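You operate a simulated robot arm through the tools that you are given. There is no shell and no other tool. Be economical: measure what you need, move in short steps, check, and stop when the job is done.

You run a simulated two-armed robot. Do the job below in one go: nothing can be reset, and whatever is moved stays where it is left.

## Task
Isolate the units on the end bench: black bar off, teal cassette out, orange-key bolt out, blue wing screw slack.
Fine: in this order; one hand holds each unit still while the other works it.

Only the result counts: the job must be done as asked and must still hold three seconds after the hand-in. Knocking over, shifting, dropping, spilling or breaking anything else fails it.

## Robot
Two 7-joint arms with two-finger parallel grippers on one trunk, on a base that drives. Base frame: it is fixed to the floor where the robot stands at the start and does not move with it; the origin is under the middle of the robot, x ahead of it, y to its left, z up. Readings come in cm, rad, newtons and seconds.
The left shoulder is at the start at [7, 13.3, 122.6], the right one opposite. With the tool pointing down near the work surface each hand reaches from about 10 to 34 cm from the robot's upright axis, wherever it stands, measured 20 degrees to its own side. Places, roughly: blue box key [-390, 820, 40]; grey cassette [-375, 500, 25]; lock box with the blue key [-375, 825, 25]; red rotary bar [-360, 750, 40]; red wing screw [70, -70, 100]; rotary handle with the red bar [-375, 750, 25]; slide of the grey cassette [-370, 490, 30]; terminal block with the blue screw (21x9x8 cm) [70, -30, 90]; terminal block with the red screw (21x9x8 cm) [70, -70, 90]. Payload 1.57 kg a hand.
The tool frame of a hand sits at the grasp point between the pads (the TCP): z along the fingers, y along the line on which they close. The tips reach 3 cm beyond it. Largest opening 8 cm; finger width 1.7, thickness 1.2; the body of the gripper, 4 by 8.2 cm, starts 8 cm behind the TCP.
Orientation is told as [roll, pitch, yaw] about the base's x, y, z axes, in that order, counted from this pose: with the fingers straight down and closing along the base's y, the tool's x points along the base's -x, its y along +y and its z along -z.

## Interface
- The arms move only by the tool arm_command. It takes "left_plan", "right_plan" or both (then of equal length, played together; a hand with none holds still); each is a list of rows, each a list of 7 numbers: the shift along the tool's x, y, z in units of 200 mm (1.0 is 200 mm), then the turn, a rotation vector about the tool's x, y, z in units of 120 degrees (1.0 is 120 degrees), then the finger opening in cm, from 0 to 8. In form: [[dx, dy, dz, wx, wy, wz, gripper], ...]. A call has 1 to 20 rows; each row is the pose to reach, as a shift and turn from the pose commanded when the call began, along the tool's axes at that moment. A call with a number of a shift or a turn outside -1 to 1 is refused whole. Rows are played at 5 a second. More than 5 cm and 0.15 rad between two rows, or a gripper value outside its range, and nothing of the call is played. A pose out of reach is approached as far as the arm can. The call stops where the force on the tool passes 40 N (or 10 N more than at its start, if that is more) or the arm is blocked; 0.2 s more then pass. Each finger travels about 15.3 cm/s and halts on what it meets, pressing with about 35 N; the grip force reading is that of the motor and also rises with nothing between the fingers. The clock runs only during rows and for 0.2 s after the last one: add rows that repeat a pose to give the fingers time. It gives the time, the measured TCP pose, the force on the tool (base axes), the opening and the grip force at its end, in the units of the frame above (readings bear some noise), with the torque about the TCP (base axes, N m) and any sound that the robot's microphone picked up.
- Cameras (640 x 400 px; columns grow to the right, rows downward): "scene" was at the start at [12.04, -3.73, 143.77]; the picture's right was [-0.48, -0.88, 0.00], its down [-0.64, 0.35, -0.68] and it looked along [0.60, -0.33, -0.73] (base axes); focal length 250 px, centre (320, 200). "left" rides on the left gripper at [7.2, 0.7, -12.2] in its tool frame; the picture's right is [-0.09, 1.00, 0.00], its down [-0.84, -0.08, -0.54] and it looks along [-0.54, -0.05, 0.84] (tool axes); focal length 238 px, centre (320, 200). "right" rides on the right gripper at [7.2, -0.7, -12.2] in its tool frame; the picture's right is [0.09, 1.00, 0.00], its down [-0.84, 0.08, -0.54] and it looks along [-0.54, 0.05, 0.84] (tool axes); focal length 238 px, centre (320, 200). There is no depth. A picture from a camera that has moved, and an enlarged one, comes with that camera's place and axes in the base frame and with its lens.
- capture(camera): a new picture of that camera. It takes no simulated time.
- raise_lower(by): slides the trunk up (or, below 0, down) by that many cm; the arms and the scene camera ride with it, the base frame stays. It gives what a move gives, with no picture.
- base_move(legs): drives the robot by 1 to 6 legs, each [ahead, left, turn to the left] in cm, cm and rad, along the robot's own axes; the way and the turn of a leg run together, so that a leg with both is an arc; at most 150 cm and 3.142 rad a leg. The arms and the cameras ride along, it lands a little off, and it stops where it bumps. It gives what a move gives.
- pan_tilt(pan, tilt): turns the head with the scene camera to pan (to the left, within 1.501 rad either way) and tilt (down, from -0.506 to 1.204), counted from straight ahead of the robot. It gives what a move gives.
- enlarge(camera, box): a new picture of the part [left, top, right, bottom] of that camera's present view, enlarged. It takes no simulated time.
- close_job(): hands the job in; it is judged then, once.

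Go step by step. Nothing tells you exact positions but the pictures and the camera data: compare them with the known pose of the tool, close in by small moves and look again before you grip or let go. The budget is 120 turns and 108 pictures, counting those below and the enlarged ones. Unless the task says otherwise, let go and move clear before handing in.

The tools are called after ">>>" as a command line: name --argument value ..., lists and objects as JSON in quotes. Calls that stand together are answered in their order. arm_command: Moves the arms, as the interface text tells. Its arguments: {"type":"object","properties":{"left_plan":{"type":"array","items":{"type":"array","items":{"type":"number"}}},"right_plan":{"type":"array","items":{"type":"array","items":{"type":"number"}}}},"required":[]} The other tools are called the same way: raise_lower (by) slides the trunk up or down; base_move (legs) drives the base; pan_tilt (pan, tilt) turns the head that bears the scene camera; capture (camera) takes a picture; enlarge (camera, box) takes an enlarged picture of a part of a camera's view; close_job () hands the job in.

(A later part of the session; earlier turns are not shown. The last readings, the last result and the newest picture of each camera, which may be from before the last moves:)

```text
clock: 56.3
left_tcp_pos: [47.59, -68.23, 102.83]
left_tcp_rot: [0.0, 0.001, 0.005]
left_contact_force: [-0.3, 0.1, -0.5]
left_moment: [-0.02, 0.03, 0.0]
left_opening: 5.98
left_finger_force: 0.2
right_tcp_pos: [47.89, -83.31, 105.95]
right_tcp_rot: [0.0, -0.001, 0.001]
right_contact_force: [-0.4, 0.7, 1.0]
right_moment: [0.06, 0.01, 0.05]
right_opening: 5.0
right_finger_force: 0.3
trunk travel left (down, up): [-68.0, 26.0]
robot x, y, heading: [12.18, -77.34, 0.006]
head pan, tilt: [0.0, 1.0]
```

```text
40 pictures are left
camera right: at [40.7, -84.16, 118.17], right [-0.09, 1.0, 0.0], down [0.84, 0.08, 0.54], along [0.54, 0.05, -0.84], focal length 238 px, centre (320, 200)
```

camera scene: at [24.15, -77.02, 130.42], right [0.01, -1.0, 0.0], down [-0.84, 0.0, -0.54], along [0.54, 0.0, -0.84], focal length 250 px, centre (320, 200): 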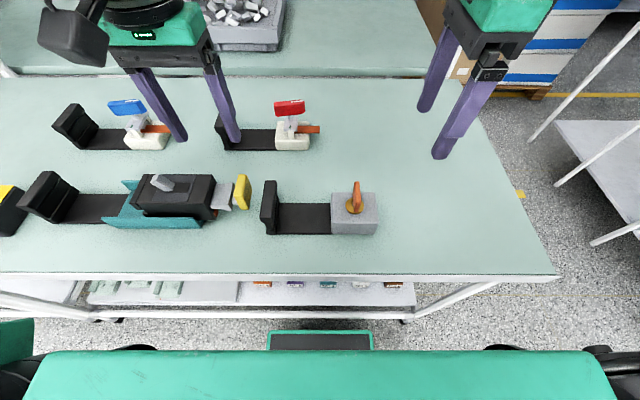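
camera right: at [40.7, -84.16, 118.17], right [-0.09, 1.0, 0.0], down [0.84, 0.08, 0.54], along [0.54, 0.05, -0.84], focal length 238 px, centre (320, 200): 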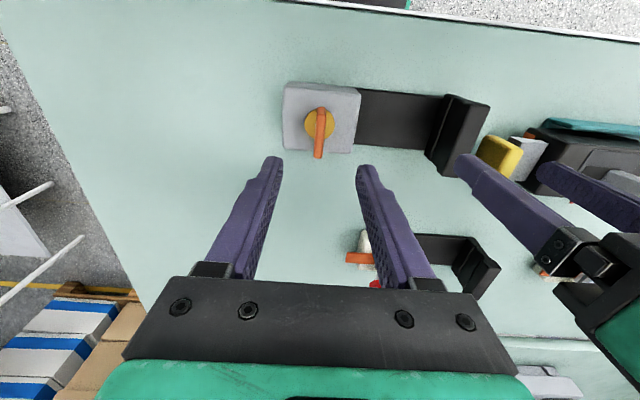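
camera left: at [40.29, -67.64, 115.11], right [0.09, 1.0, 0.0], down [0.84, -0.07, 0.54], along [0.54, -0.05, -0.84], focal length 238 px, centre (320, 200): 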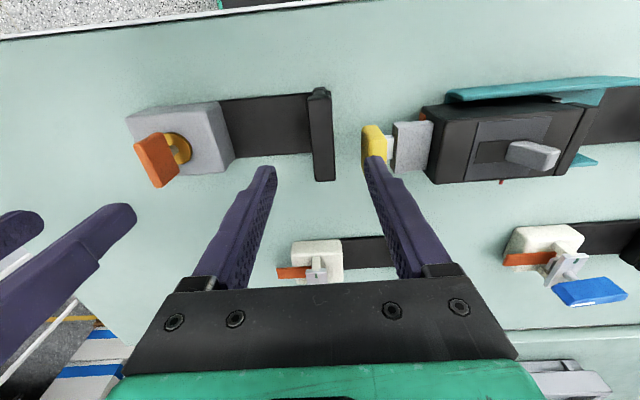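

Both hands are aligned. The yellow handle sits close by, so the left hand goes down only 4 cm open. Then the right hand closes on the key blade.

>>> arm_command --left_plan '[[0.01, 0, 0.05, 0, 0, 0, 4], [0.01, 0, 0.25, 0, 0, 0, 4], [0.01, 0, 0.42, 0, 0, 0, 4], [0.01, 0, 0.476, 0, 0, 0, 4], [0.01, 0, 0.476, 0, 0, 0, 2.6], [0.01, 0, 0.476, 0, 0, 0, 1.6], [0.01, 0, 0.476, 0, 0, 0, 1]]'

>>> arm_command --right_plan '[[0, -0.013, 0.16, 0, 0, 0, 4], [0, -0.013, 0.33, 0, 0, 0, 4], [0, -0.013, 0.483, 0, 0, 0, 4], [0, -0.013, 0.483, 0, 0, 0, 2.5], [0, -0.013, 0.483, 0, 0, 0, 1.5], [0, -0.013, 0.483, 0, 0, 0, 0.8], [0, -0.013, 0.483, 0, 0, 0, 0.2], [0, -0.013, 0.483, 0, 0, 0, 0.2]]'

>>> enlarge --camera "right" --box '[200, 50, 440, 250]'

```text
clock: 57.9
left_tcp_pos: [47.32, -68.23, 93.29]
left_tcp_rot: [0.0, 0.0, 0.005]
left_contact_force: [-0.7, 0.7, -0.2]
left_moment: [0.03, -0.07, -0.11]
left_opening: 2.16
left_finger_force: 34.6
right_tcp_pos: [47.85, -83.45, 106.0]
right_tcp_rot: [-0.001, 0.001, -0.001]
right_contact_force: [-0.5, 0.4, -1.1]
right_moment: [0.0, -0.01, 0.02]
right_opening: 5.01
right_finger_force: 0.1
trunk travel left (down, up): [-68.0, 26.0]
robot x, y, heading: [12.05, -77.39, 0.007]
head pan, tilt: [0.0, 1.0]
```

```text
clock: 59.7
left_tcp_pos: [47.36, -68.23, 93.45]
left_tcp_rot: [-0.001, 0.0, 0.004]
left_contact_force: [0.4, -10.8, 0.3]
left_moment: [0.04, 0.1, -0.03]
left_opening: 2.18
left_finger_force: 34.1
right_tcp_pos: [48.03, -83.63, 96.08]
right_tcp_rot: [0.003, -0.001, -0.001]
right_contact_force: [-0.8, 10.8, -0.4]
right_moment: [0.11, -0.1, 0.01]
right_opening: 0.85
right_finger_force: 27.1
trunk travel left (down, up): [-68.0, 26.0]
robot x, y, heading: [12.19, -77.44, 0.005]
head pan, tilt: [0.0, 1.0]
```

```text
2.00 times, centred on (320, 150) of right
camera zoom: at [40.85, -84.47, 108.34], right [-0.09, 1.0, 0.0], down [0.84, 0.08, 0.54], along [0.54, 0.05, -0.84], focal length 477 px, centre (320, 300)
```

zoom: 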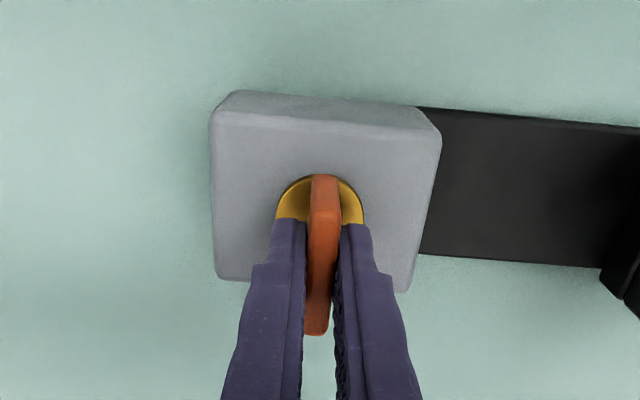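

The key is gripped. I'll relax the slight side load and feel a small counter-clockwise turn, reading the torque.

>>> arm_command --right_plan '[[0, 0.007, 0, 0, 0, 0, 0.2], [0, 0.007, 0, 0, 0, -0.05, 0.2], [0, 0.007, 0, 0, 0, -0.1, 0.2], [0, 0.007, 0, 0, 0, -0.1, 0.2]]'

```text
clock: 60.7
left_tcp_pos: [47.32, -68.11, 93.44]
left_tcp_rot: [0.001, -0.001, 0.008]
left_contact_force: [-3.1, -5.0, 5.0]
left_moment: [-0.51, -0.37, 0.07]
left_opening: 2.18
left_finger_force: 35.4
right_tcp_pos: [47.99, -83.6, 96.18]
right_tcp_rot: [0.001, 0.002, 0.209]
right_contact_force: [4.0, 4.6, -5.0]
right_moment: [-0.3, 0.29, -0.63]
right_opening: 1.18
right_finger_force: 28.7
trunk travel left (down, up): [-68.0, 26.0]
robot x, y, heading: [12.34, -77.07, 0.003]
head pan, tilt: [0.0, 1.0]
```

Counter-clockwise is resisted: the fingers are being pried open. I'll go back and try clockwise.

>>> arm_command --right_plan '[[0, 0, 0, 0, 0, 0.05, 0.2], [0, 0, 0, 0, 0, 0.1, 0.2], [0, 0, 0, 0, 0, 0.15, 0.2], [0, 0, 0, 0, 0, 0.2, 0.2], [0, 0, 0, 0, 0, 0.25, 0.2]]'

>>> enlarge --camera "right" --box '[200, 50, 440, 250]'

```text
clock: 61.9
left_tcp_pos: [47.42, -68.22, 93.51]
left_tcp_rot: [0.001, 0.0, 0.003]
left_contact_force: [-1.6, -1.5, 5.4]
left_moment: [-0.15, 0.18, -0.11]
left_opening: 2.18
left_finger_force: 34.9
right_tcp_pos: [47.89, -83.6, 96.09]
right_tcp_rot: [0.0, 0.0, -0.318]
right_contact_force: [0.1, 1.5, -3.9]
right_moment: [-0.32, -0.26, 0.01]
right_opening: 0.86
right_finger_force: 27.3
trunk travel left (down, up): [-68.0, 26.0]
robot x, y, heading: [12.58, -77.41, 0.006]
head pan, tilt: [0.0, 1.0]
```

```text
2.00 times, centred on (320, 150) of right
camera zoom: at [40.88, -82.09, 108.44], right [0.22, 0.97, 0.0], down [0.82, -0.19, 0.54], along [0.53, -0.12, -0.84], focal length 477 px, centre (320, 300)
```

zoom: 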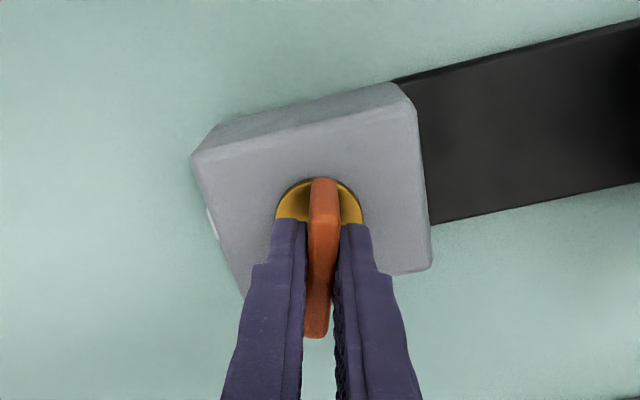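

It turns freely clockwise and the bolt tip starts to show on the −y side. I'll continue the turn.

>>> arm_command --right_plan '[[0, 0, 0, 0, 0, 0.066, 0.2], [0, 0, 0, 0, 0, 0.132, 0.2], [0, 0, 0, 0, 0, 0.198, 0.2], [0, 0, 0, 0, 0, 0.264, 0.2], [0, 0, 0, 0, 0, 0.33, 0.2], [0, 0, 0, 0, 0, 0.396, 0.2], [0, 0, 0, 0, 0, 0.462, 0.2], [0, 0, 0, 0, 0, 0.53, 0.2], [0, 0, 0, 0, 0, 0.597, 0.2]]'

>>> capture --camera "right"

```text
clock: 63.9
left_tcp_pos: [47.31, -68.21, 93.48]
left_tcp_rot: [-0.002, -0.001, 0.001]
left_contact_force: [-4.0, -17.1, 8.4]
left_moment: [-0.45, -0.29, -0.62]
left_opening: 2.15
left_finger_force: 34.4
right_tcp_pos: [47.83, -83.44, 96.27]
right_tcp_rot: [0.002, 0.002, -1.569]
right_contact_force: [3.3, 15.1, -6.6]
right_moment: [-0.19, 0.05, 0.05]
right_opening: 0.87
right_finger_force: 27.9
trunk travel left (down, up): [-68.0, 26.0]
robot x, y, heading: [12.38, -77.07, 0.004]
head pan, tilt: [0.0, 1.0]
```

```text
37 pictures are left
camera right: at [47.27, -76.43, 108.55], right [1.0, 0.09, 0.0], down [0.08, -0.84, 0.54], along [0.05, -0.54, -0.84], focal length 238 px, centre (320, 200)
```

right: 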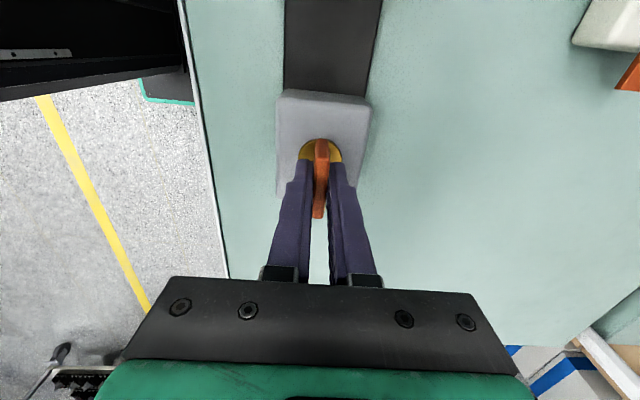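

It's a quarter turn now with no torque yet. I'll ease the side load and feel a bit further for the stop.

>>> arm_command --right_plan '[[0.01, 0, 0, 0, 0, 0.03, 0.2], [0.01, 0, 0, 0, 0, 0.06, 0.2], [0.01, 0, 0, 0, 0, 0.09, 0.2]]'

```text
clock: 64.7
left_tcp_pos: [47.39, -68.12, 93.46]
left_tcp_rot: [0.005, -0.003, 0.011]
left_contact_force: [6.8, -5.8, 4.7]
left_moment: [-0.05, -0.2, 0.87]
left_opening: 2.17
left_finger_force: 35.0
right_tcp_pos: [48.56, -85.89, 97.15]
right_tcp_rot: [-0.004, 0.001, -1.755]
right_contact_force: [-5.8, 4.1, -3.4]
right_moment: [0.18, 0.2, 0.19]
right_opening: 0.98
right_finger_force: 28.0
right hand out of reach, approached as far as the arm can: row 2, 3
trunk travel left (down, up): [-68.0, 26.0]
robot x, y, heading: [12.44, -77.61, 0.004]
head pan, tilt: [0.0, 1.0]
```

The right arm hit its limit and slid to the side. I'll check the key and unit before doing anything else.

>>> capture --camera "right"

>>> enlarge --camera "scene" --box '[220, 100, 460, 260]'

```text
36 pictures are left
camera right: at [49.23, -78.84, 109.34], right [1.0, -0.09, 0.0], down [-0.07, -0.84, 0.54], along [-0.05, -0.54, -0.84], focal length 238 px, centre (320, 200)
```

right: 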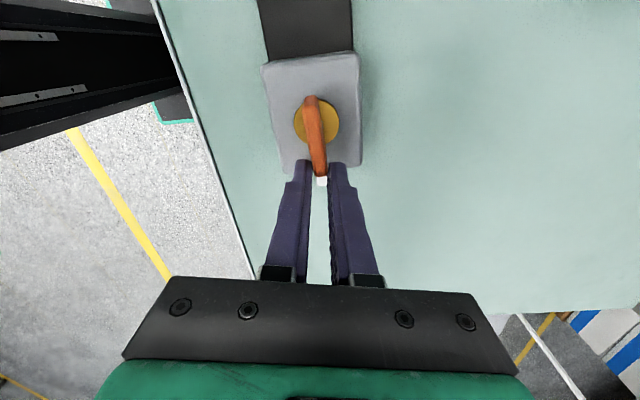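

```text
2.50 times, centred on (340, 180) of scene
camera zoom: at [24.11, -77.16, 130.43], right [0.0, -1.0, 0.0], down [-0.84, 0.0, -0.54], along [0.54, 0.0, -0.84], focal length 626 px, centre (270, 250)
```

zoom: 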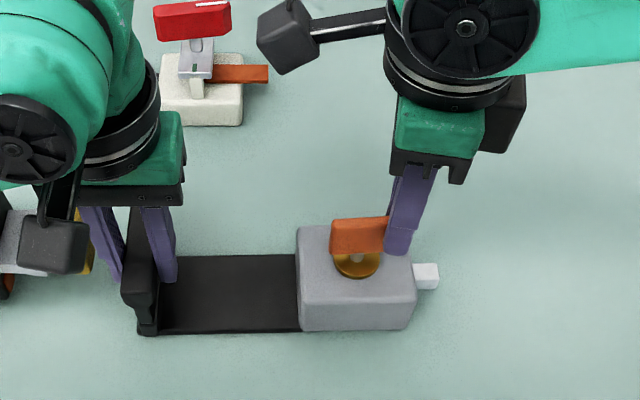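

The bolt now sticks out on the −y side and the unit hasn't moved. I'll release and lift to see how far the key turned.

>>> arm_command --right_plan '[[0, 0, 0, 0, 0, 0, 2], [0, 0, 0, 0, 0, 0, 3.5], [0, 0, -0.15, 0, 0, 0, 4], [0, 0, -0.3, 0, 0, 0, 4], [0, 0, -0.45, 0, 0, 0, 4]]'

>>> enlarge --camera "right" --box '[220, 20, 420, 170]'

```text
clock: 65.9
left_tcp_pos: [47.23, -68.06, 93.37]
left_tcp_rot: [0.0, 0.002, 0.005]
left_contact_force: [0.9, 3.2, 6.0]
left_moment: [0.05, -0.51, 0.34]
left_opening: 2.16
left_finger_force: 34.6
right_tcp_pos: [48.54, -85.86, 106.17]
right_tcp_rot: [0.0, 0.001, -1.753]
right_contact_force: [0.1, 0.0, 0.3]
right_moment: [-0.04, 0.0, 0.0]
right_opening: 3.97
right_finger_force: 0.1
trunk travel left (down, up): [-68.0, 26.0]
robot x, y, heading: [12.1, -77.55, 0.01]
head pan, tilt: [0.0, 1.0]
```

```text
2.67 times, centred on (320, 95) of right
camera zoom: at [49.21, -78.74, 118.39], right [1.0, -0.09, 0.0], down [-0.08, -0.84, 0.54], along [-0.05, -0.54, -0.84], focal length 636 px, centre (320, 480)
```

zoom: 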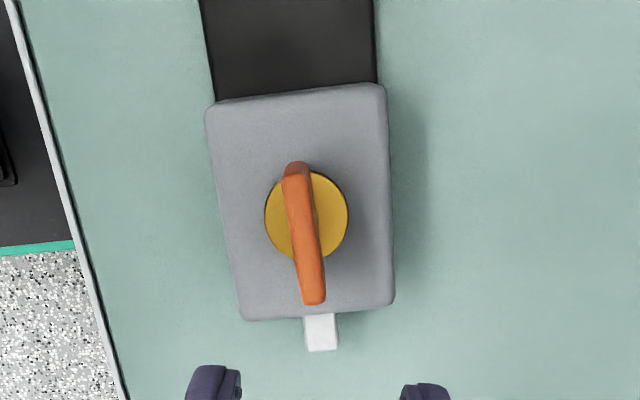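

The bolt is out by about 1 cm, but my slip may have left the key a degree or two short. I'll take the blade's outer end and nudge it clockwise to its stop.

>>> arm_command --right_plan '[[0.027, -0.037, 0.16, 0, 0, -0.036, 4], [0.027, -0.037, 0.33, 0, 0, -0.073, 4], [0.027, -0.037, 0.488, 0, 0, -0.073, 4], [0.027, -0.037, 0.488, 0, 0, -0.073, 2.5], [0.027, -0.037, 0.488, 0, 0, -0.073, 1.4], [0.027, -0.037, 0.488, 0, 0, -0.073, 0.5], [0.027, -0.037, 0.488, 0, 0, -0.073, 0.2], [0.026, -0.043, 0.488, 0, 0, -0.06, 0.2], [0.025, -0.05, 0.488, 0, 0, -0.05, 0.2], [0.025, -0.05, 0.488, 0, 0, -0.05, 0.2]]'

```text
clock: 68.1
left_tcp_pos: [47.31, -68.35, 93.47]
left_tcp_rot: [-0.003, 0.0, 0.004]
left_contact_force: [-2.6, -3.6, -0.7]
left_moment: [-0.03, -0.41, -0.75]
left_opening: 2.16
left_finger_force: 34.9
right_tcp_pos: [47.67, -85.1, 96.48]
right_tcp_rot: [0.002, 0.002, -1.65]
right_contact_force: [3.9, 4.1, 1.6]
right_moment: [-0.02, -0.04, 0.37]
right_opening: 0.88
right_finger_force: 28.1
trunk travel left (down, up): [-68.0, 26.0]
robot x, y, heading: [12.37, -77.12, 0.004]
head pan, tilt: [0.0, 1.0]
```

It now resists clockwise with about 0.4 N m, so the key is at its stop. I'll release, lift and check.

>>> arm_command --right_plan '[[0, 0, 0, 0, 0, 0, 2], [0, 0, 0, 0, 0, 0, 3.5], [0, 0, -0.2, 0, 0, 0, 4], [0, 0, -0.4, 0, 0, 0, 4], [0, 0, -0.6, 0, 0, 0, 4], [0, 0, -0.8, 0, 0, 0, 4]]'

>>> enlarge --camera "right" --box '[220, 20, 420, 170]'

```text
clock: 69.5
left_tcp_pos: [47.27, -68.19, 93.45]
left_tcp_rot: [0.001, 0.001, 0.006]
left_contact_force: [-0.7, -0.7, -2.3]
left_moment: [0.04, -0.02, -0.19]
left_opening: 2.17
left_finger_force: 34.4
right_tcp_pos: [47.61, -85.42, 112.5]
right_tcp_rot: [0.0, 0.0, -1.648]
right_contact_force: [0.8, 0.3, -0.3]
right_moment: [0.0, -0.02, -0.01]
right_opening: 4.01
right_finger_force: 0.0
trunk travel left (down, up): [-68.0, 26.0]
robot x, y, heading: [12.18, -77.05, 0.006]
head pan, tilt: [0.0, 1.0]
```

```text
2.67 times, centred on (320, 95) of right
camera zoom: at [47.6, -78.25, 124.75], right [1.0, 0.01, 0.0], down [0.01, -0.84, 0.54], along [0.01, -0.54, -0.84], focal length 636 px, centre (320, 480)
```

zoom: 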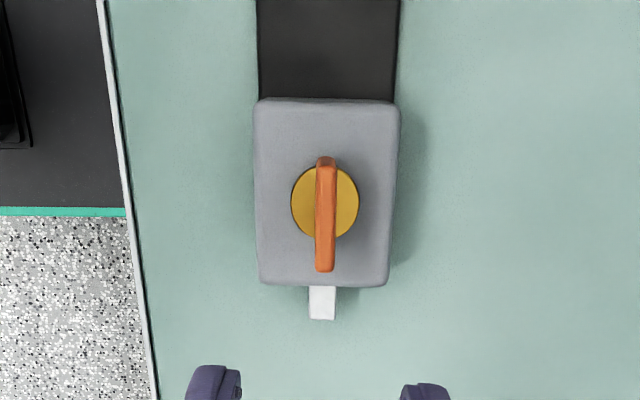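

The bolt is clearly out and the key lies along y. Last is the blue screw: release the left hand (opening only 4 cm near the handle), raise, and drive left 48 cm and 3 cm closer.

>>> arm_command --left_plan '[[0, 0, 0, 0, 0, 0, 3], [0, 0, 0, 0, 0, 0, 4], [0, 0, -0.2, 0, 0, 0, 4], [0, 0, -0.4, 0, 0, 0, 4], [0, 0, -0.6, 0, 0, 0, 4], [0, 0, -0.8, 0, 0, 0, 4]]'

>>> base_move --legs '[[0, 48, 0], [3, 0, 0]]'

>>> pan_tilt --pan 0.0 --tilt 0.85

>>> capture --camera "scene"

>>> capture --camera "left"

```text
clock: 70.9
left_tcp_pos: [47.4, -68.22, 109.48]
left_tcp_rot: [0.0, -0.001, 0.005]
left_contact_force: [-0.2, 0.4, 0.3]
left_moment: [0.05, 0.0, -0.04]
left_opening: 4.03
left_finger_force: 0.1
right_tcp_pos: [47.64, -85.49, 112.47]
right_tcp_rot: [0.001, 0.0, -1.649]
right_contact_force: [0.0, -0.3, 0.4]
right_moment: [0.02, 0.01, 0.0]
right_opening: 4.0
right_finger_force: 0.1
trunk travel left (down, up): [-68.0, 26.0]
robot x, y, heading: [12.24, -77.5, 0.002]
head pan, tilt: [0.0, 1.0]
```

```text
clock: 74.2
left_tcp_pos: [49.62, -21.45, 109.71]
left_tcp_rot: [0.0, -0.005, 0.007]
left_contact_force: [-0.3, -1.1, 0.7]
left_moment: [0.01, -0.03, 0.0]
left_opening: 4.0
left_finger_force: 0.1
right_tcp_pos: [50.03, -38.48, 112.61]
right_tcp_rot: [0.004, 0.004, -1.647]
right_contact_force: [-0.7, -0.7, 0.4]
right_moment: [0.0, -0.05, 0.02]
right_opening: 4.0
right_finger_force: 0.0
trunk travel left (down, up): [-68.0, 26.0]
robot x, y, heading: [14.63, -30.93, 0.01]
head pan, tilt: [0.0, 1.0]
```

```text
clock: 74.8
left_tcp_pos: [50.25, -21.41, 109.31]
left_tcp_rot: [-0.002, 0.0, 0.007]
left_contact_force: [-0.3, 0.2, -0.7]
left_moment: [-0.01, 0.04, 0.0]
left_opening: 4.01
left_finger_force: 0.1
right_tcp_pos: [50.36, -38.48, 112.42]
right_tcp_rot: [0.002, 0.0, -1.647]
right_contact_force: [0.1, 0.2, 0.5]
right_moment: [-0.04, 0.02, 0.02]
right_opening: 4.0
right_finger_force: 0.0
trunk travel left (down, up): [-68.0, 26.0]
robot x, y, heading: [14.96, -30.51, 0.011]
head pan, tilt: [0.0, 0.85]
```

```text
32 pictures are left
camera scene: at [27.73, -30.25, 131.52], right [0.01, -1.0, 0.0], down [-0.75, 0.0, -0.66], along [0.66, 0.0, -0.75], focal length 250 px, centre (320, 200)
```

scene: 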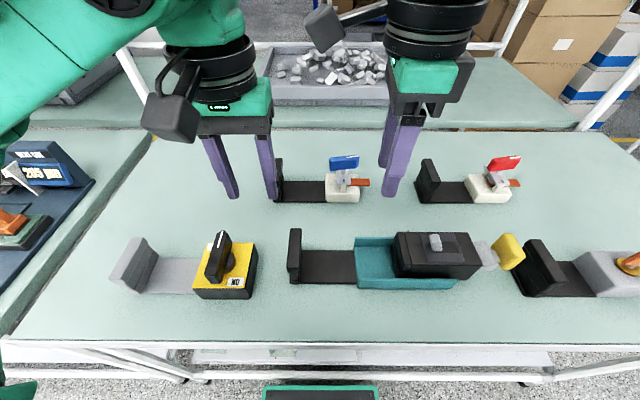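

```text
31 pictures are left
camera left: at [42.92, -20.9, 121.64], right [0.09, 1.0, 0.0], down [0.84, -0.07, 0.54], along [0.54, -0.05, -0.84], focal length 238 px, centre (320, 200)
```

left: 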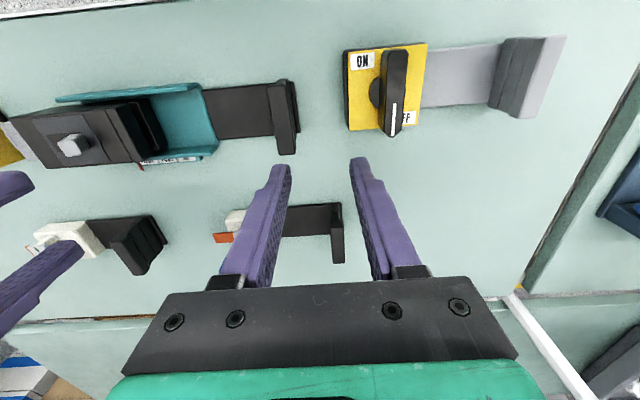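

The blue unit's flag is near (66, −20). I'll zoom in on the screw.

>>> enlarge --camera "scene" --box '[260, 140, 390, 220]'

>>> enlarge --camera "right" --box '[320, 0, 640, 200]'

```text
4.92 times, centred on (325, 180) of scene
camera zoom: at [27.73, -30.25, 131.52], right [0.01, -1.0, 0.0], down [-0.75, 0.0, -0.66], along [0.66, 0.0, -0.75], focal length 1232 px, centre (295, 298)
```

zoom: 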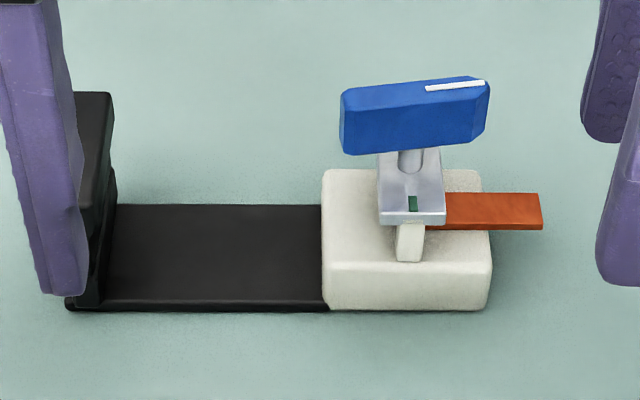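

```text
2.00 times, centred on (480, 100) of right
camera zoom: at [50.34, -31.37, 124.7], right [1.0, 0.02, 0.0], down [0.01, -0.84, 0.54], along [0.01, -0.54, -0.84], focal length 477 px, centre (0, 400)
```

zoom: 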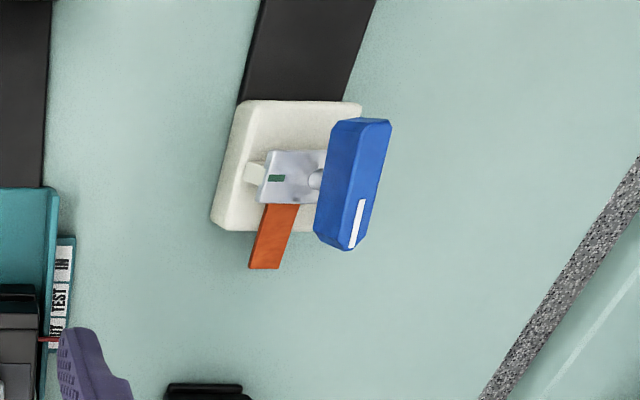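

The blue wing looks to be near (69, −35.3) with its top at about 98, length along y. I'll see whether both hands reach straight down over the flag and the wing.

>>> arm_command --left_plan '[[-0.16, 0.01, 0.05, 0, 0, 0, 5], [-0.32, 0.02, 0.1, 0, 0, 0, 5], [-0.48, 0.035, 0.15, 0, 0, 0, 5], [-0.65, 0.045, 0.2, 0, 0, 0, 5], [-0.81, 0.055, 0.25, 0, 0, 0, 5]]' --right_plan '[[0.046, 0.18, 0.03, 0, 0, -0.01, 5], [0.092, 0.36, 0.06, 0, 0, -0.02, 5], [0.138, 0.55, 0.1, 0, 0, -0.03, 5], [0.184, 0.73, 0.15, 0, 0, -0.036, 5], [0.23, 0.91, 0.2, 0, 0, -0.036, 5]]'

>>> capture --camera "left"

>>> capture --camera "right"

```text
clock: 76.0
left_tcp_pos: [66.34, -20.45, 104.36]
left_tcp_rot: [0.0, 0.003, 0.008]
left_contact_force: [0.4, -0.5, -0.4]
left_moment: [-0.01, 0.02, -0.02]
left_opening: 5.0
left_finger_force: 0.0
right_tcp_pos: [61.63, -40.17, 106.82]
right_tcp_rot: [0.002, 0.003, -1.572]
right_contact_force: [0.3, 0.0, 0.2]
right_moment: [0.03, -0.01, -0.01]
right_opening: 5.01
right_finger_force: 0.0
right hand out of reach, approached as far as the arm can: row 2, 3, 4, 5
trunk travel left (down, up): [-68.0, 26.0]
robot x, y, heading: [14.69, -30.48, 0.007]
head pan, tilt: [0.0, 0.85]
```

```text
28 pictures are left
camera left: at [59.14, -19.8, 116.61], right [0.09, 1.0, 0.0], down [0.84, -0.07, 0.54], along [0.54, -0.05, -0.84], focal length 238 px, centre (320, 200)
```

left: 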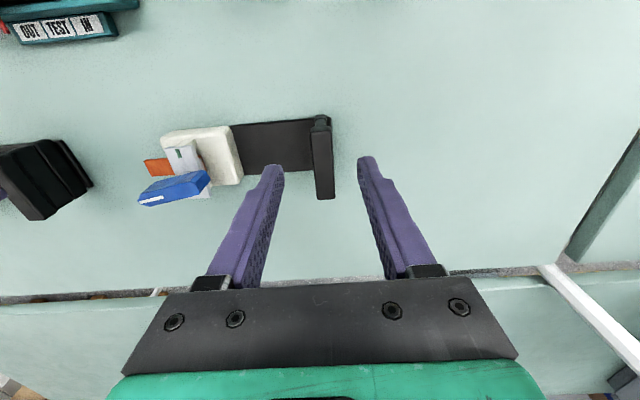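

```text
27 pictures are left
camera right: at [61.0, -33.08, 119.07], right [1.0, 0.09, 0.0], down [0.07, -0.84, 0.54], along [0.05, -0.54, -0.84], focal length 238 px, centre (320, 200)
```

right: 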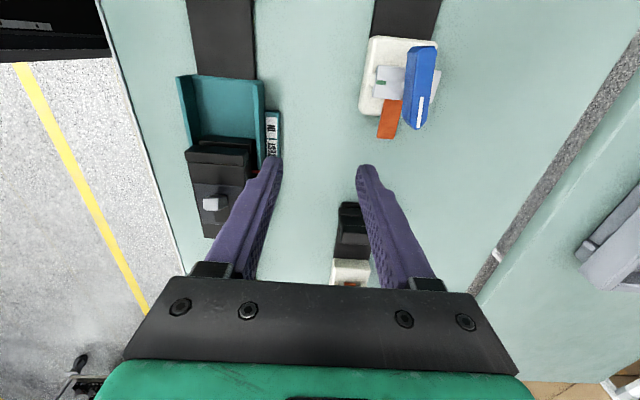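

The left hand reaches, but the right one with this yaw stops at x = 61.6. Reach grew with a lower trunk, so I'll raise both hands and lower the trunk 14 cm.

>>> arm_command --left_plan '[[0, 0, -0.2, 0, 0, 0, 5], [0, 0, -0.4, 0, 0, 0, 5], [0, 0, -0.6, 0, 0, 0, 5], [0, 0, -0.7, 0, 0, 0, 5]]' --right_plan '[[-0.1, -0.1, -0.2, 0, 0, 0, 5], [-0.1, -0.1, -0.4, 0, 0, 0, 5], [-0.1, -0.1, -0.6, 0, 0, 0, 5], [-0.1, -0.1, -0.7, 0, 0, 0, 5]]'

>>> raise_lower --by -14

>>> capture --camera "scene"

```text
clock: 77.0
left_tcp_pos: [66.19, -20.19, 118.66]
left_tcp_rot: [0.0, -0.004, 0.007]
left_contact_force: [0.2, -0.9, -0.1]
left_moment: [0.01, 0.01, -0.01]
left_opening: 5.02
left_finger_force: 0.0
right_tcp_pos: [56.99, -43.68, 119.19]
right_tcp_rot: [0.004, 0.001, -1.57]
right_contact_force: [-0.1, -0.2, 0.2]
right_moment: [0.03, 0.0, -0.01]
right_opening: 5.02
right_finger_force: 0.1
right hand out of reach, approached as far as the arm can: row 2, 3, 4
trunk travel left (down, up): [-68.0, 26.0]
robot x, y, heading: [14.48, -30.48, 0.013]
head pan, tilt: [0.0, 0.85]
```

```text
clock: 78.7
left_tcp_pos: [66.3, -20.22, 104.54]
left_tcp_rot: [0.001, -0.001, 0.007]
left_contact_force: [0.1, 0.1, -0.7]
left_moment: [0.03, 0.0, 0.04]
left_opening: 5.01
left_finger_force: 0.1
right_tcp_pos: [57.19, -43.55, 105.0]
right_tcp_rot: [0.002, 0.002, -1.57]
right_contact_force: [0.5, 0.5, 0.0]
right_moment: [-0.03, -0.03, -0.01]
right_opening: 5.01
right_finger_force: 0.0
trunk travel left (down, up): [-54.0, 40.0]
robot x, y, heading: [14.87, -30.8, 0.003]
head pan, tilt: [0.0, 0.85]
```

```text
26 pictures are left
camera scene: at [27.65, -30.25, 117.54], right [0.01, -1.0, 0.0], down [-0.75, -0.01, -0.66], along [0.66, 0.0, -0.75], focal length 250 px, centre (320, 200)
```

scene: 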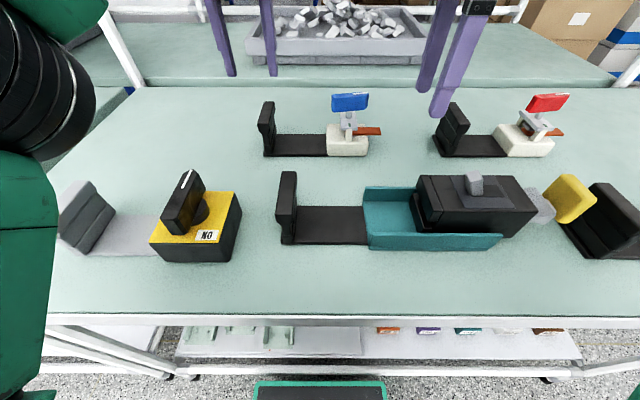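

Clear. Straight down with yaw −90° can't reach, so I'll use yaw 0: grip the 6 cm wing by its ends along y, turn it, then regrip across it. I'll swing the right hand to yaw 0 near the wing.

>>> arm_command --right_plan '[[0.02, 0.04, -0.02, 0, 0, -0.068, 8], [0.05, 0.08, -0.04, 0, 0, -0.136, 8], [0.09, 0.12, -0.06, 0, 0, -0.204, 8], [0.13, 0.16, -0.08, 0, 0, -0.272, 8], [0.16, 0.2, -0.1, 0, 0, -0.34, 8], [0.2, 0.24, -0.1, 0, 0, -0.408, 8], [0.24, 0.28, -0.1, 0, 0, -0.476, 8], [0.28, 0.32, -0.1, 0, 0, -0.545, 8], [0.32, 0.36, -0.1, 0, 0, -0.613, 8], [0.36, 0.4, -0.1, 0, 0, -0.681, 8], [0.39, 0.44, -0.1, 0, 0, -0.75, 8]]'

>>> capture --camera "right"

```text
clock: 81.1
left_tcp_pos: [66.24, -20.07, 104.49]
left_tcp_rot: [-0.001, 0.0, 0.007]
left_contact_force: [-0.2, 0.2, 0.3]
left_moment: [-0.01, -0.02, 0.04]
left_opening: 5.01
left_finger_force: 0.1
right_tcp_pos: [58.74, -42.91, 102.67]
right_tcp_rot: [0.004, -0.003, 0.002]
right_contact_force: [0.3, 0.2, 0.9]
right_moment: [-0.01, 0.01, 0.01]
right_opening: 8.0
right_finger_force: 0.0
right hand out of reach, approached as far as the arm can: row 1, 2, 3, 4, 5, 6, 7, 8, 9, 10, 11
trunk travel left (down, up): [-54.0, 40.0]
robot x, y, heading: [14.68, -30.0, 0.009]
head pan, tilt: [0.0, 0.85]
```

```text
25 pictures are left
camera right: at [51.51, -43.75, 114.97], right [-0.09, 1.0, 0.0], down [0.83, 0.08, 0.55], along [0.54, 0.05, -0.84], focal length 238 px, centre (320, 200)
```

right: 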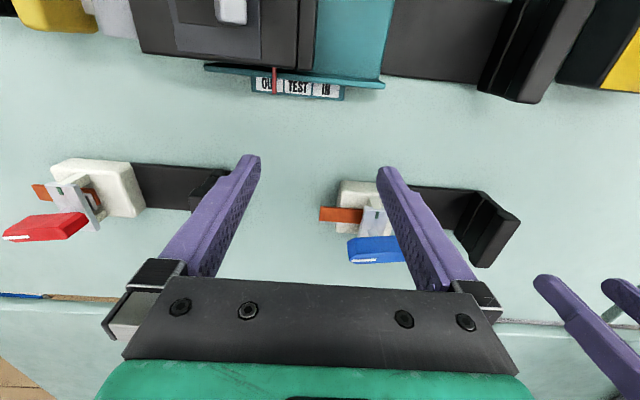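

The right arm seems stuck in an awkward posture. I'll draw it back to a comfortable pose and reach out again at yaw 0.

>>> arm_command --right_plan '[[0.2, 0, -0.1, 0, 0, 0, 8], [0.4, 0, -0.2, 0, 0, 0, 8], [0.6, -0.1, -0.2, 0, 0, 0, 8], [0.75, -0.1, -0.2, 0, 0, 0, 8]]'

>>> arm_command --right_plan '[[-0.2, 0.08, 0, 0, 0, 0, 8], [-0.4, 0.16, 0, 0, 0, 0, 8], [-0.6, 0.24, 0, 0, 0, 0, 8], [-0.8, 0.32, 0, 0, 0, 0, 8], [-1.0, 0.4, 0, 0, 0, 0, 8]]'

>>> capture --camera "scene"

```text
clock: 82.1
left_tcp_pos: [66.17, -20.05, 104.62]
left_tcp_rot: [-0.002, -0.002, 0.007]
left_contact_force: [-0.1, 0.5, 0.7]
left_moment: [-0.02, -0.02, -0.05]
left_opening: 5.01
left_finger_force: 0.2
right_tcp_pos: [43.46, -44.98, 106.94]
right_tcp_rot: [0.002, -0.001, 0.001]
right_contact_force: [0.2, -0.1, -0.6]
right_moment: [-0.01, -0.05, 0.0]
right_opening: 8.01
right_finger_force: 0.0
trunk travel left (down, up): [-54.0, 40.0]
robot x, y, heading: [15.26, -30.13, 0.008]
head pan, tilt: [0.0, 0.85]
```

```text
clock: 83.3
left_tcp_pos: [66.53, -20.22, 104.33]
left_tcp_rot: [0.0, 0.002, 0.006]
left_contact_force: [0.6, 0.2, -0.4]
left_moment: [-0.01, 0.03, -0.02]
left_opening: 4.99
left_finger_force: 0.2
right_tcp_pos: [58.42, -42.91, 103.23]
right_tcp_rot: [0.003, -0.003, 0.0]
right_contact_force: [-0.3, -0.1, 0.1]
right_moment: [-0.03, 0.02, 0.02]
right_opening: 8.01
right_finger_force: 0.1
right hand out of reach, approached as far as the arm can: row 3, 4, 5
trunk travel left (down, up): [-54.0, 40.0]
robot x, y, heading: [14.69, -30.51, 0.009]
head pan, tilt: [0.0, 0.85]
```

```text
24 pictures are left
camera scene: at [27.88, -30.32, 117.5], right [0.01, -1.0, 0.0], down [-0.75, 0.0, -0.66], along [0.66, 0.0, -0.75], focal length 250 px, centre (320, 200)
```

scene: 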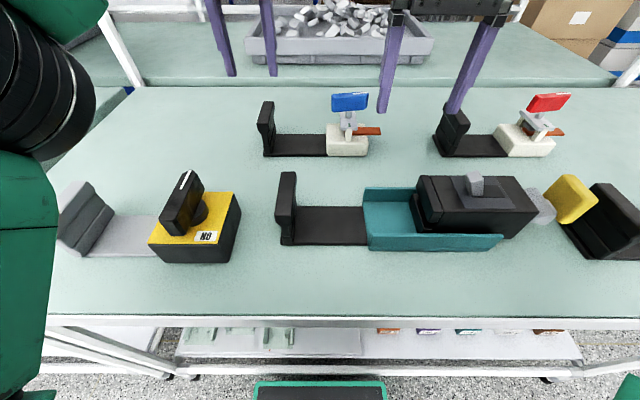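

The right arm does worse with the trunk this low. I'll raise the trunk back 14 cm and try reaching at yaw 0 from there.

>>> raise_lower --by 14

>>> arm_command --right_plan '[[0, 0, 0.2, 0, 0, 0, 8], [0, 0, 0.4, 0, 0, 0, 8], [0, 0, 0.6, 0, 0, 0, 8], [-0.1, 0.1, 0.6, 0, 0, 0, 8], [-0.25, 0.2, 0.6, 0, 0, 0, 8], [-0.4, 0.36, 0.6, 0, 0, 0, 8]]'

```text
clock: 85.0
left_tcp_pos: [66.31, -20.1, 118.6]
left_tcp_rot: [-0.001, -0.001, 0.008]
left_contact_force: [0.6, 0.6, 0.1]
left_moment: [0.03, -0.01, 0.01]
left_opening: 5.0
left_finger_force: 0.1
right_tcp_pos: [58.27, -42.79, 117.2]
right_tcp_rot: [0.003, -0.002, 0.001]
right_contact_force: [-0.6, 0.3, 0.2]
right_moment: [0.05, -0.03, 0.03]
right_opening: 8.01
right_finger_force: 0.0
trunk travel left (down, up): [-68.0, 26.0]
robot x, y, heading: [14.64, -30.52, 0.008]
head pan, tilt: [0.0, 0.85]
```

```text
clock: 86.4
left_tcp_pos: [66.12, -20.21, 118.64]
left_tcp_rot: [-0.001, -0.002, 0.007]
left_contact_force: [-1.3, 0.0, 0.6]
left_moment: [0.01, -0.02, -0.02]
left_opening: 5.02
left_finger_force: 0.1
right_tcp_pos: [62.15, -40.09, 104.76]
right_tcp_rot: [0.005, -0.007, 0.0]
right_contact_force: [-0.5, 0.1, -0.6]
right_moment: [-0.03, -0.01, -0.04]
right_opening: 7.98
right_finger_force: 0.1
right hand out of reach, approached as far as the arm can: row 5, 6
trunk travel left (down, up): [-68.0, 26.0]
robot x, y, heading: [15.05, -30.45, 0.006]
head pan, tilt: [0.0, 0.85]
```

Right straight-down reach stops at x ≈ 62, so the right hand will have to lean forward. First I'll lower the left hand to the blue unit's flag (x 65–73, y ≈ −20.5).

>>> arm_command --left_plan '[[-0.01, -0.005, 0.2, 0, 0, 0, 5], [-0.02, -0.01, 0.4, 0, 0, 0, 5], [-0.03, -0.015, 0.6, 0, 0, 0, 5], [-0.04, -0.015, 0.8, 0, 0, 0, 5], [-0.04, -0.015, 0.95, 0, 0, 0, 5]]' --right_plan '[[0.02, -0.02, 0, 0, -0.07, 0, 8], [0.02, -0.02, 0, 0, -0.14, 0, 8], [0.02, -0.02, 0, 0, -0.21, 0, 8], [0.02, -0.02, 0, 0, -0.28, 0, 8], [0.02, -0.02, 0, 0, -0.33, 0, 8]]'

>>> capture --camera "left"

>>> capture --camera "right"

```text
clock: 87.6
left_tcp_pos: [67.35, -20.28, 99.32]
left_tcp_rot: [-0.001, -0.001, 0.008]
left_contact_force: [-0.1, -0.6, 0.6]
left_moment: [-0.02, 0.03, 0.0]
left_opening: 5.0
left_finger_force: 0.0
right_tcp_pos: [61.89, -40.05, 104.42]
right_tcp_rot: [0.005, -0.696, -0.004]
right_contact_force: [-0.6, -0.3, -0.4]
right_moment: [-0.05, -0.03, -0.03]
right_opening: 8.01
right_finger_force: 0.2
trunk travel left (down, up): [-68.0, 26.0]
robot x, y, heading: [14.94, -30.7, 0.006]
head pan, tilt: [0.0, 0.85]
```

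```text
23 pictures are left
camera left: at [60.12, -19.76, 111.57], right [0.09, 1.0, 0.0], down [0.84, -0.07, 0.54], along [0.54, -0.05, -0.84], focal length 238 px, centre (320, 200)
```

left: 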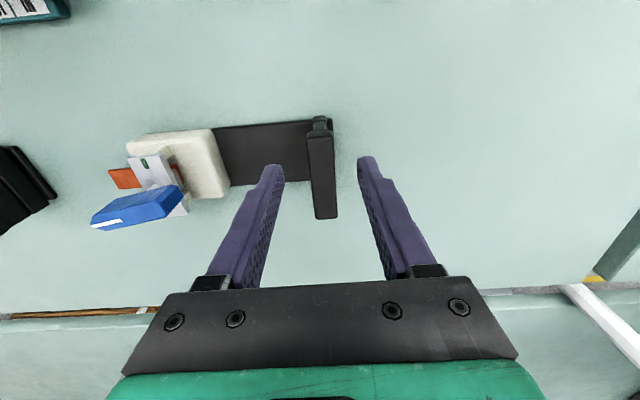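

```text
22 pictures are left
camera right: at [48.63, -40.8, 109.29], right [-0.07, 1.0, -0.05], down [0.29, 0.07, 0.95], along [0.95, 0.05, -0.3], focal length 238 px, centre (320, 200)
```

right: 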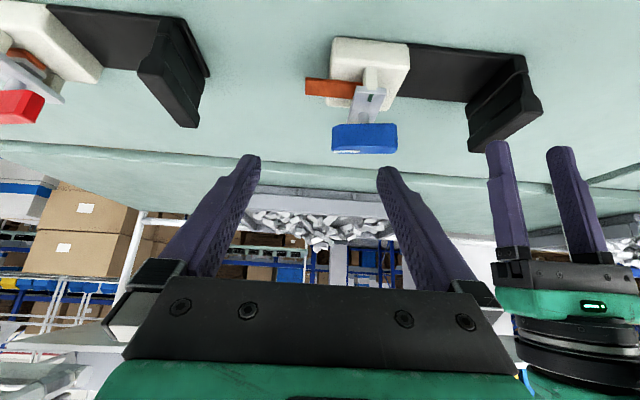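

Leaning forward works. The right camera puts the wing at y −38.9 to −33, z 96–98.3. The left hand grips the flag now, while the right hand lines up in front of the wing at y −35.8.

>>> arm_command --left_plan '[[0, -0.008, 0.15, 0, 0, 0, 5], [0, -0.008, 0.3, 0, 0, 0, 5], [0, -0.008, 0.3, 0, 0, 0, 3.5], [0, -0.008, 0.3, 0, 0, 0, 2.4], [0, -0.008, 0.3, 0, 0, 0, 1.6], [0, -0.008, 0.3, 0, 0, 0, 1]]' --right_plan '[[-0.01, 0.05, 0.03, 0, 0, 0, 8], [-0.02, 0.1, 0.06, 0, 0, 0, 8], [-0.025, 0.15, 0.1, 0, 0, 0, 8], [-0.035, 0.21, 0.15, 0, 0, 0, 8], [-0.035, 0.2125, 0.153, 0, 0, 0, 8], [-0.035, 0.2125, 0.153, 0, 0, 0, 8]]'

>>> capture --camera "right"

```text
clock: 89.0
left_tcp_pos: [67.17, -20.52, 93.43]
left_tcp_rot: [0.001, -0.001, 0.007]
left_contact_force: [0.6, 1.1, 0.5]
left_moment: [-0.07, -0.05, 0.13]
left_opening: 2.19
left_finger_force: 34.9
right_tcp_pos: [64.26, -35.74, 102.54]
right_tcp_rot: [0.005, -0.694, -0.004]
right_contact_force: [0.0, 1.0, 0.4]
right_moment: [0.03, 0.01, -0.01]
right_opening: 7.97
right_finger_force: 0.0
trunk travel left (down, up): [-68.0, 26.0]
robot x, y, heading: [14.71, -30.29, 0.002]
head pan, tilt: [0.0, 0.85]
```

```text
21 pictures are left
camera right: at [51.11, -36.48, 107.38], right [-0.07, 1.0, -0.06], down [0.3, 0.07, 0.95], along [0.95, 0.05, -0.3], focal length 238 px, centre (320, 200)
```

right: 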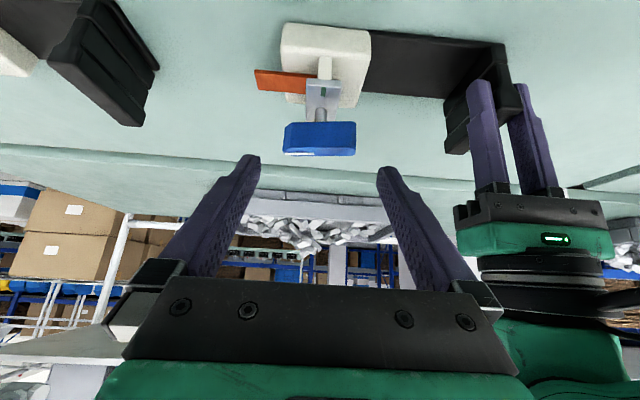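

The left hand holds the flag and the wing is centred between the right fingers. I'll advance 6 cm along the fingers and close on the wing's ends.

>>> arm_command --right_plan '[[0, -0.005, 0.1, 0, 0, 0, 8], [0, -0.005, 0.2, 0, 0, 0, 8], [0, -0.005, 0.3, 0, 0, 0, 8], [0, -0.005, 0.3, 0, 0, 0, 7], [0, -0.005, 0.3, 0, 0, 0, 6.2], [0, -0.005, 0.3, 0, 0, 0, 5.5], [0, -0.005, 0.3, 0, 0, 0, 5]]'

>>> capture --camera "right"

>>> capture --camera "scene"

```text
clock: 90.6
left_tcp_pos: [67.22, -20.75, 93.42]
left_tcp_rot: [-0.001, 0.0, 0.006]
left_contact_force: [-1.7, -10.5, 1.6]
left_moment: [0.19, -0.09, -0.39]
left_opening: 2.17
left_finger_force: 34.9
right_tcp_pos: [68.04, -35.88, 98.0]
right_tcp_rot: [0.007, -0.695, -0.002]
right_contact_force: [1.4, 10.7, 0.8]
right_moment: [-0.14, -0.1, 0.23]
right_opening: 6.49
right_finger_force: 34.9
trunk travel left (down, up): [-68.0, 26.0]
robot x, y, heading: [14.46, -30.51, 0.004]
head pan, tilt: [0.0, 0.85]
```

```text
20 pictures are left
camera right: at [54.69, -36.66, 102.77], right [-0.07, 1.0, -0.06], down [0.3, 0.07, 0.95], along [0.95, 0.05, -0.3], focal length 238 px, centre (320, 200)
```

right: 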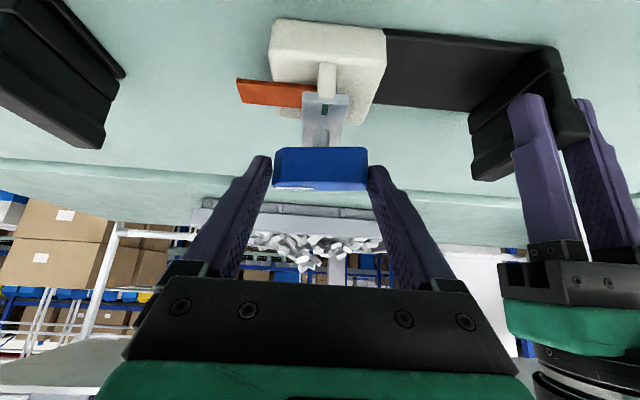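

```text
19 pictures are left
camera scene: at [27.71, -30.21, 131.53], right [0.01, -1.0, 0.0], down [-0.75, -0.01, -0.66], along [0.66, 0.0, -0.75], focal length 250 px, centre (320, 200)
```

scene: 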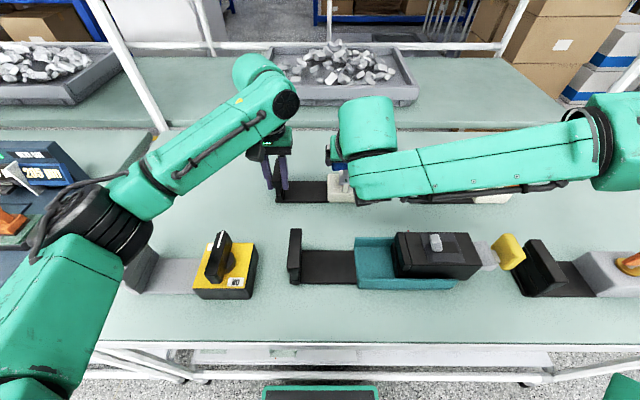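

The wing is held by its ends at 6.5 cm. Its axis comes out near x = 69.7, so I'll swing the hand counter-clockwise about that axis, about 24° first.

>>> arm_command --right_plan '[[0, 0.005, 0, 0, 0, 0, 5], [-0.0006, -0.0065, 0.0005, -0.0429, 0, -0.0513, 5], [-0.0025, -0.018, 0.002, -0.0857, 0, -0.1026, 5], [-0.0055, -0.029, 0.0046, -0.1286, 0, -0.1538, 5]]'

>>> capture --camera "right"

```text
clock: 91.6
left_tcp_pos: [67.16, -20.69, 93.37]
left_tcp_rot: [0.001, 0.0, 0.009]
left_contact_force: [4.1, -5.0, 0.1]
left_moment: [-0.09, -0.2, 0.41]
left_opening: 2.16
left_finger_force: 35.0
right_tcp_pos: [68.34, -36.62, 97.88]
right_tcp_rot: [0.005, -0.697, 0.417]
right_contact_force: [-4.0, 3.7, -0.5]
right_moment: [-0.11, 0.51, 0.12]
right_opening: 6.48
right_finger_force: 35.4
trunk travel left (down, up): [-68.0, 26.0]
robot x, y, heading: [14.57, -30.69, 0.006]
head pan, tilt: [0.0, 0.85]
```

```text
18 pictures are left
camera right: at [56.43, -42.73, 102.76], right [-0.47, 0.88, -0.06], down [0.24, 0.19, 0.95], along [0.85, 0.44, -0.3], focal length 238 px, centre (320, 200)
```

right: 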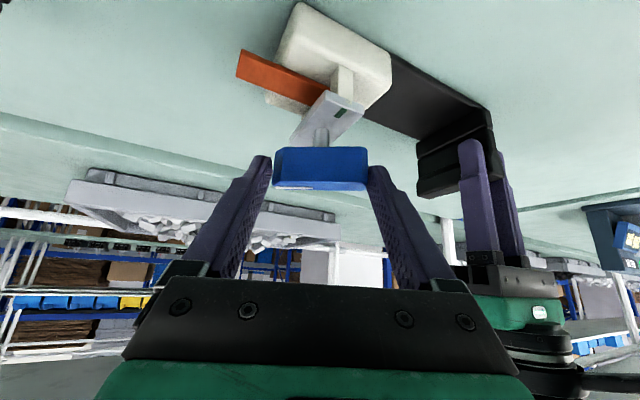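

The wing follows with low forces. I'll continue another 40°.

>>> arm_command --right_plan '[[-0.0006, -0.0115, 0.0005, -0.0429, 0, -0.0513, 5], [-0.0025, -0.0228, 0.002, -0.0857, 0, -0.1026, 5], [-0.0055, -0.0337, 0.0046, -0.1286, 0, -0.1538, 5], [-0.0097, -0.0438, 0.0081, -0.1714, 0, -0.2051, 5], [-0.0149, -0.0532, 0.0124, -0.2143, 0, -0.2564, 5]]'

>>> capture --camera "right"

```text
clock: 92.8
left_tcp_pos: [67.16, -20.38, 93.44]
left_tcp_rot: [0.002, 0.0, 0.008]
left_contact_force: [-3.5, 15.6, 0.5]
left_moment: [-0.11, -0.71, -0.03]
left_opening: 2.17
left_finger_force: 35.3
right_tcp_pos: [69.27, -37.37, 98.04]
right_tcp_rot: [0.004, -0.7, 1.112]
right_contact_force: [4.3, -16.3, 0.9]
right_moment: [0.05, 0.26, -0.24]
right_opening: 6.49
right_finger_force: 35.3
trunk travel left (down, up): [-68.0, 26.0]
robot x, y, heading: [14.73, -30.39, 0.009]
head pan, tilt: [0.0, 0.85]
```

```text
17 pictures are left
camera right: at [64.02, -49.79, 102.75], right [-0.93, 0.38, -0.06], down [0.06, 0.29, 0.95], along [0.37, 0.88, -0.3], focal length 238 px, centre (320, 200)
```

right: 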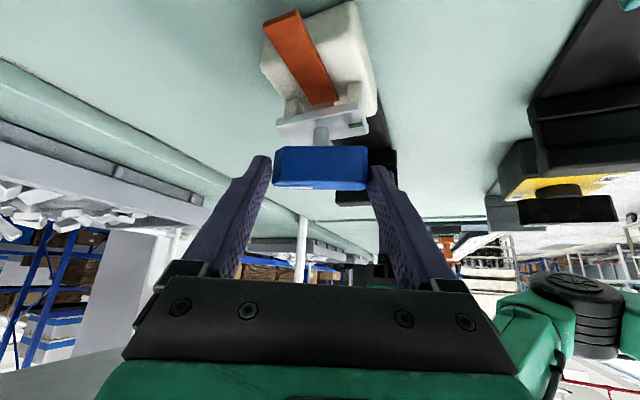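

64° done and still free. I'll ease the small side load and go on another 40°.

>>> arm_command --right_plan '[[0.0044, -0.0148, -0.0038, -0.0429, 0, -0.0513, 5], [0.0025, -0.0261, -0.0023, -0.0857, 0, -0.1026, 5], [-0.0005, -0.037, 0.0003, -0.1286, 0, -0.1538, 5], [-0.0047, -0.0471, 0.0038, -0.1714, 0, -0.2051, 5], [-0.0099, -0.0565, 0.0081, -0.2143, 0, -0.2564, 5]]'

>>> capture --camera "right"

```text
clock: 94.0
left_tcp_pos: [67.12, -20.8, 93.21]
left_tcp_rot: [-0.003, 0.001, 0.002]
left_contact_force: [-7.6, -2.6, 0.6]
left_moment: [0.08, -0.22, -1.22]
left_opening: 2.62
left_finger_force: 34.6
right_tcp_pos: [66.95, -38.62, 98.37]
right_tcp_rot: [-0.002, -0.7, 1.824]
right_contact_force: [8.2, 1.4, -2.3]
right_moment: [0.01, -0.11, -0.14]
right_opening: 5.69
right_finger_force: 3.8
right hand out of reach, approached as far as the arm can: row 4, 5
trunk travel left (down, up): [-68.0, 26.0]
robot x, y, heading: [14.8, -30.76, 0.002]
head pan, tilt: [0.0, 0.85]
```

```text
16 pictures are left
camera right: at [71.04, -51.54, 103.14], right [-0.95, -0.32, -0.06], down [-0.15, 0.26, 0.95], along [-0.29, 0.91, -0.29], focal length 238 px, centre (320, 200)
```

right: 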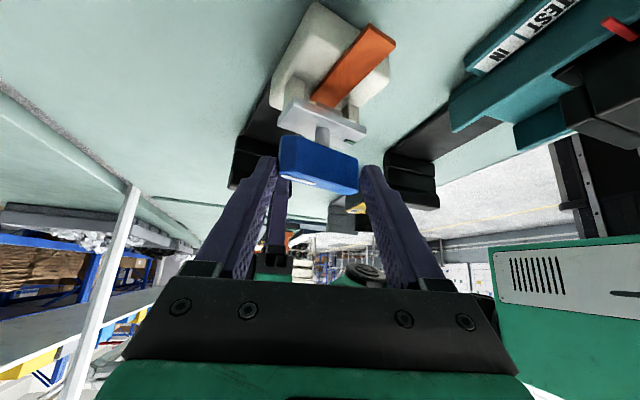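

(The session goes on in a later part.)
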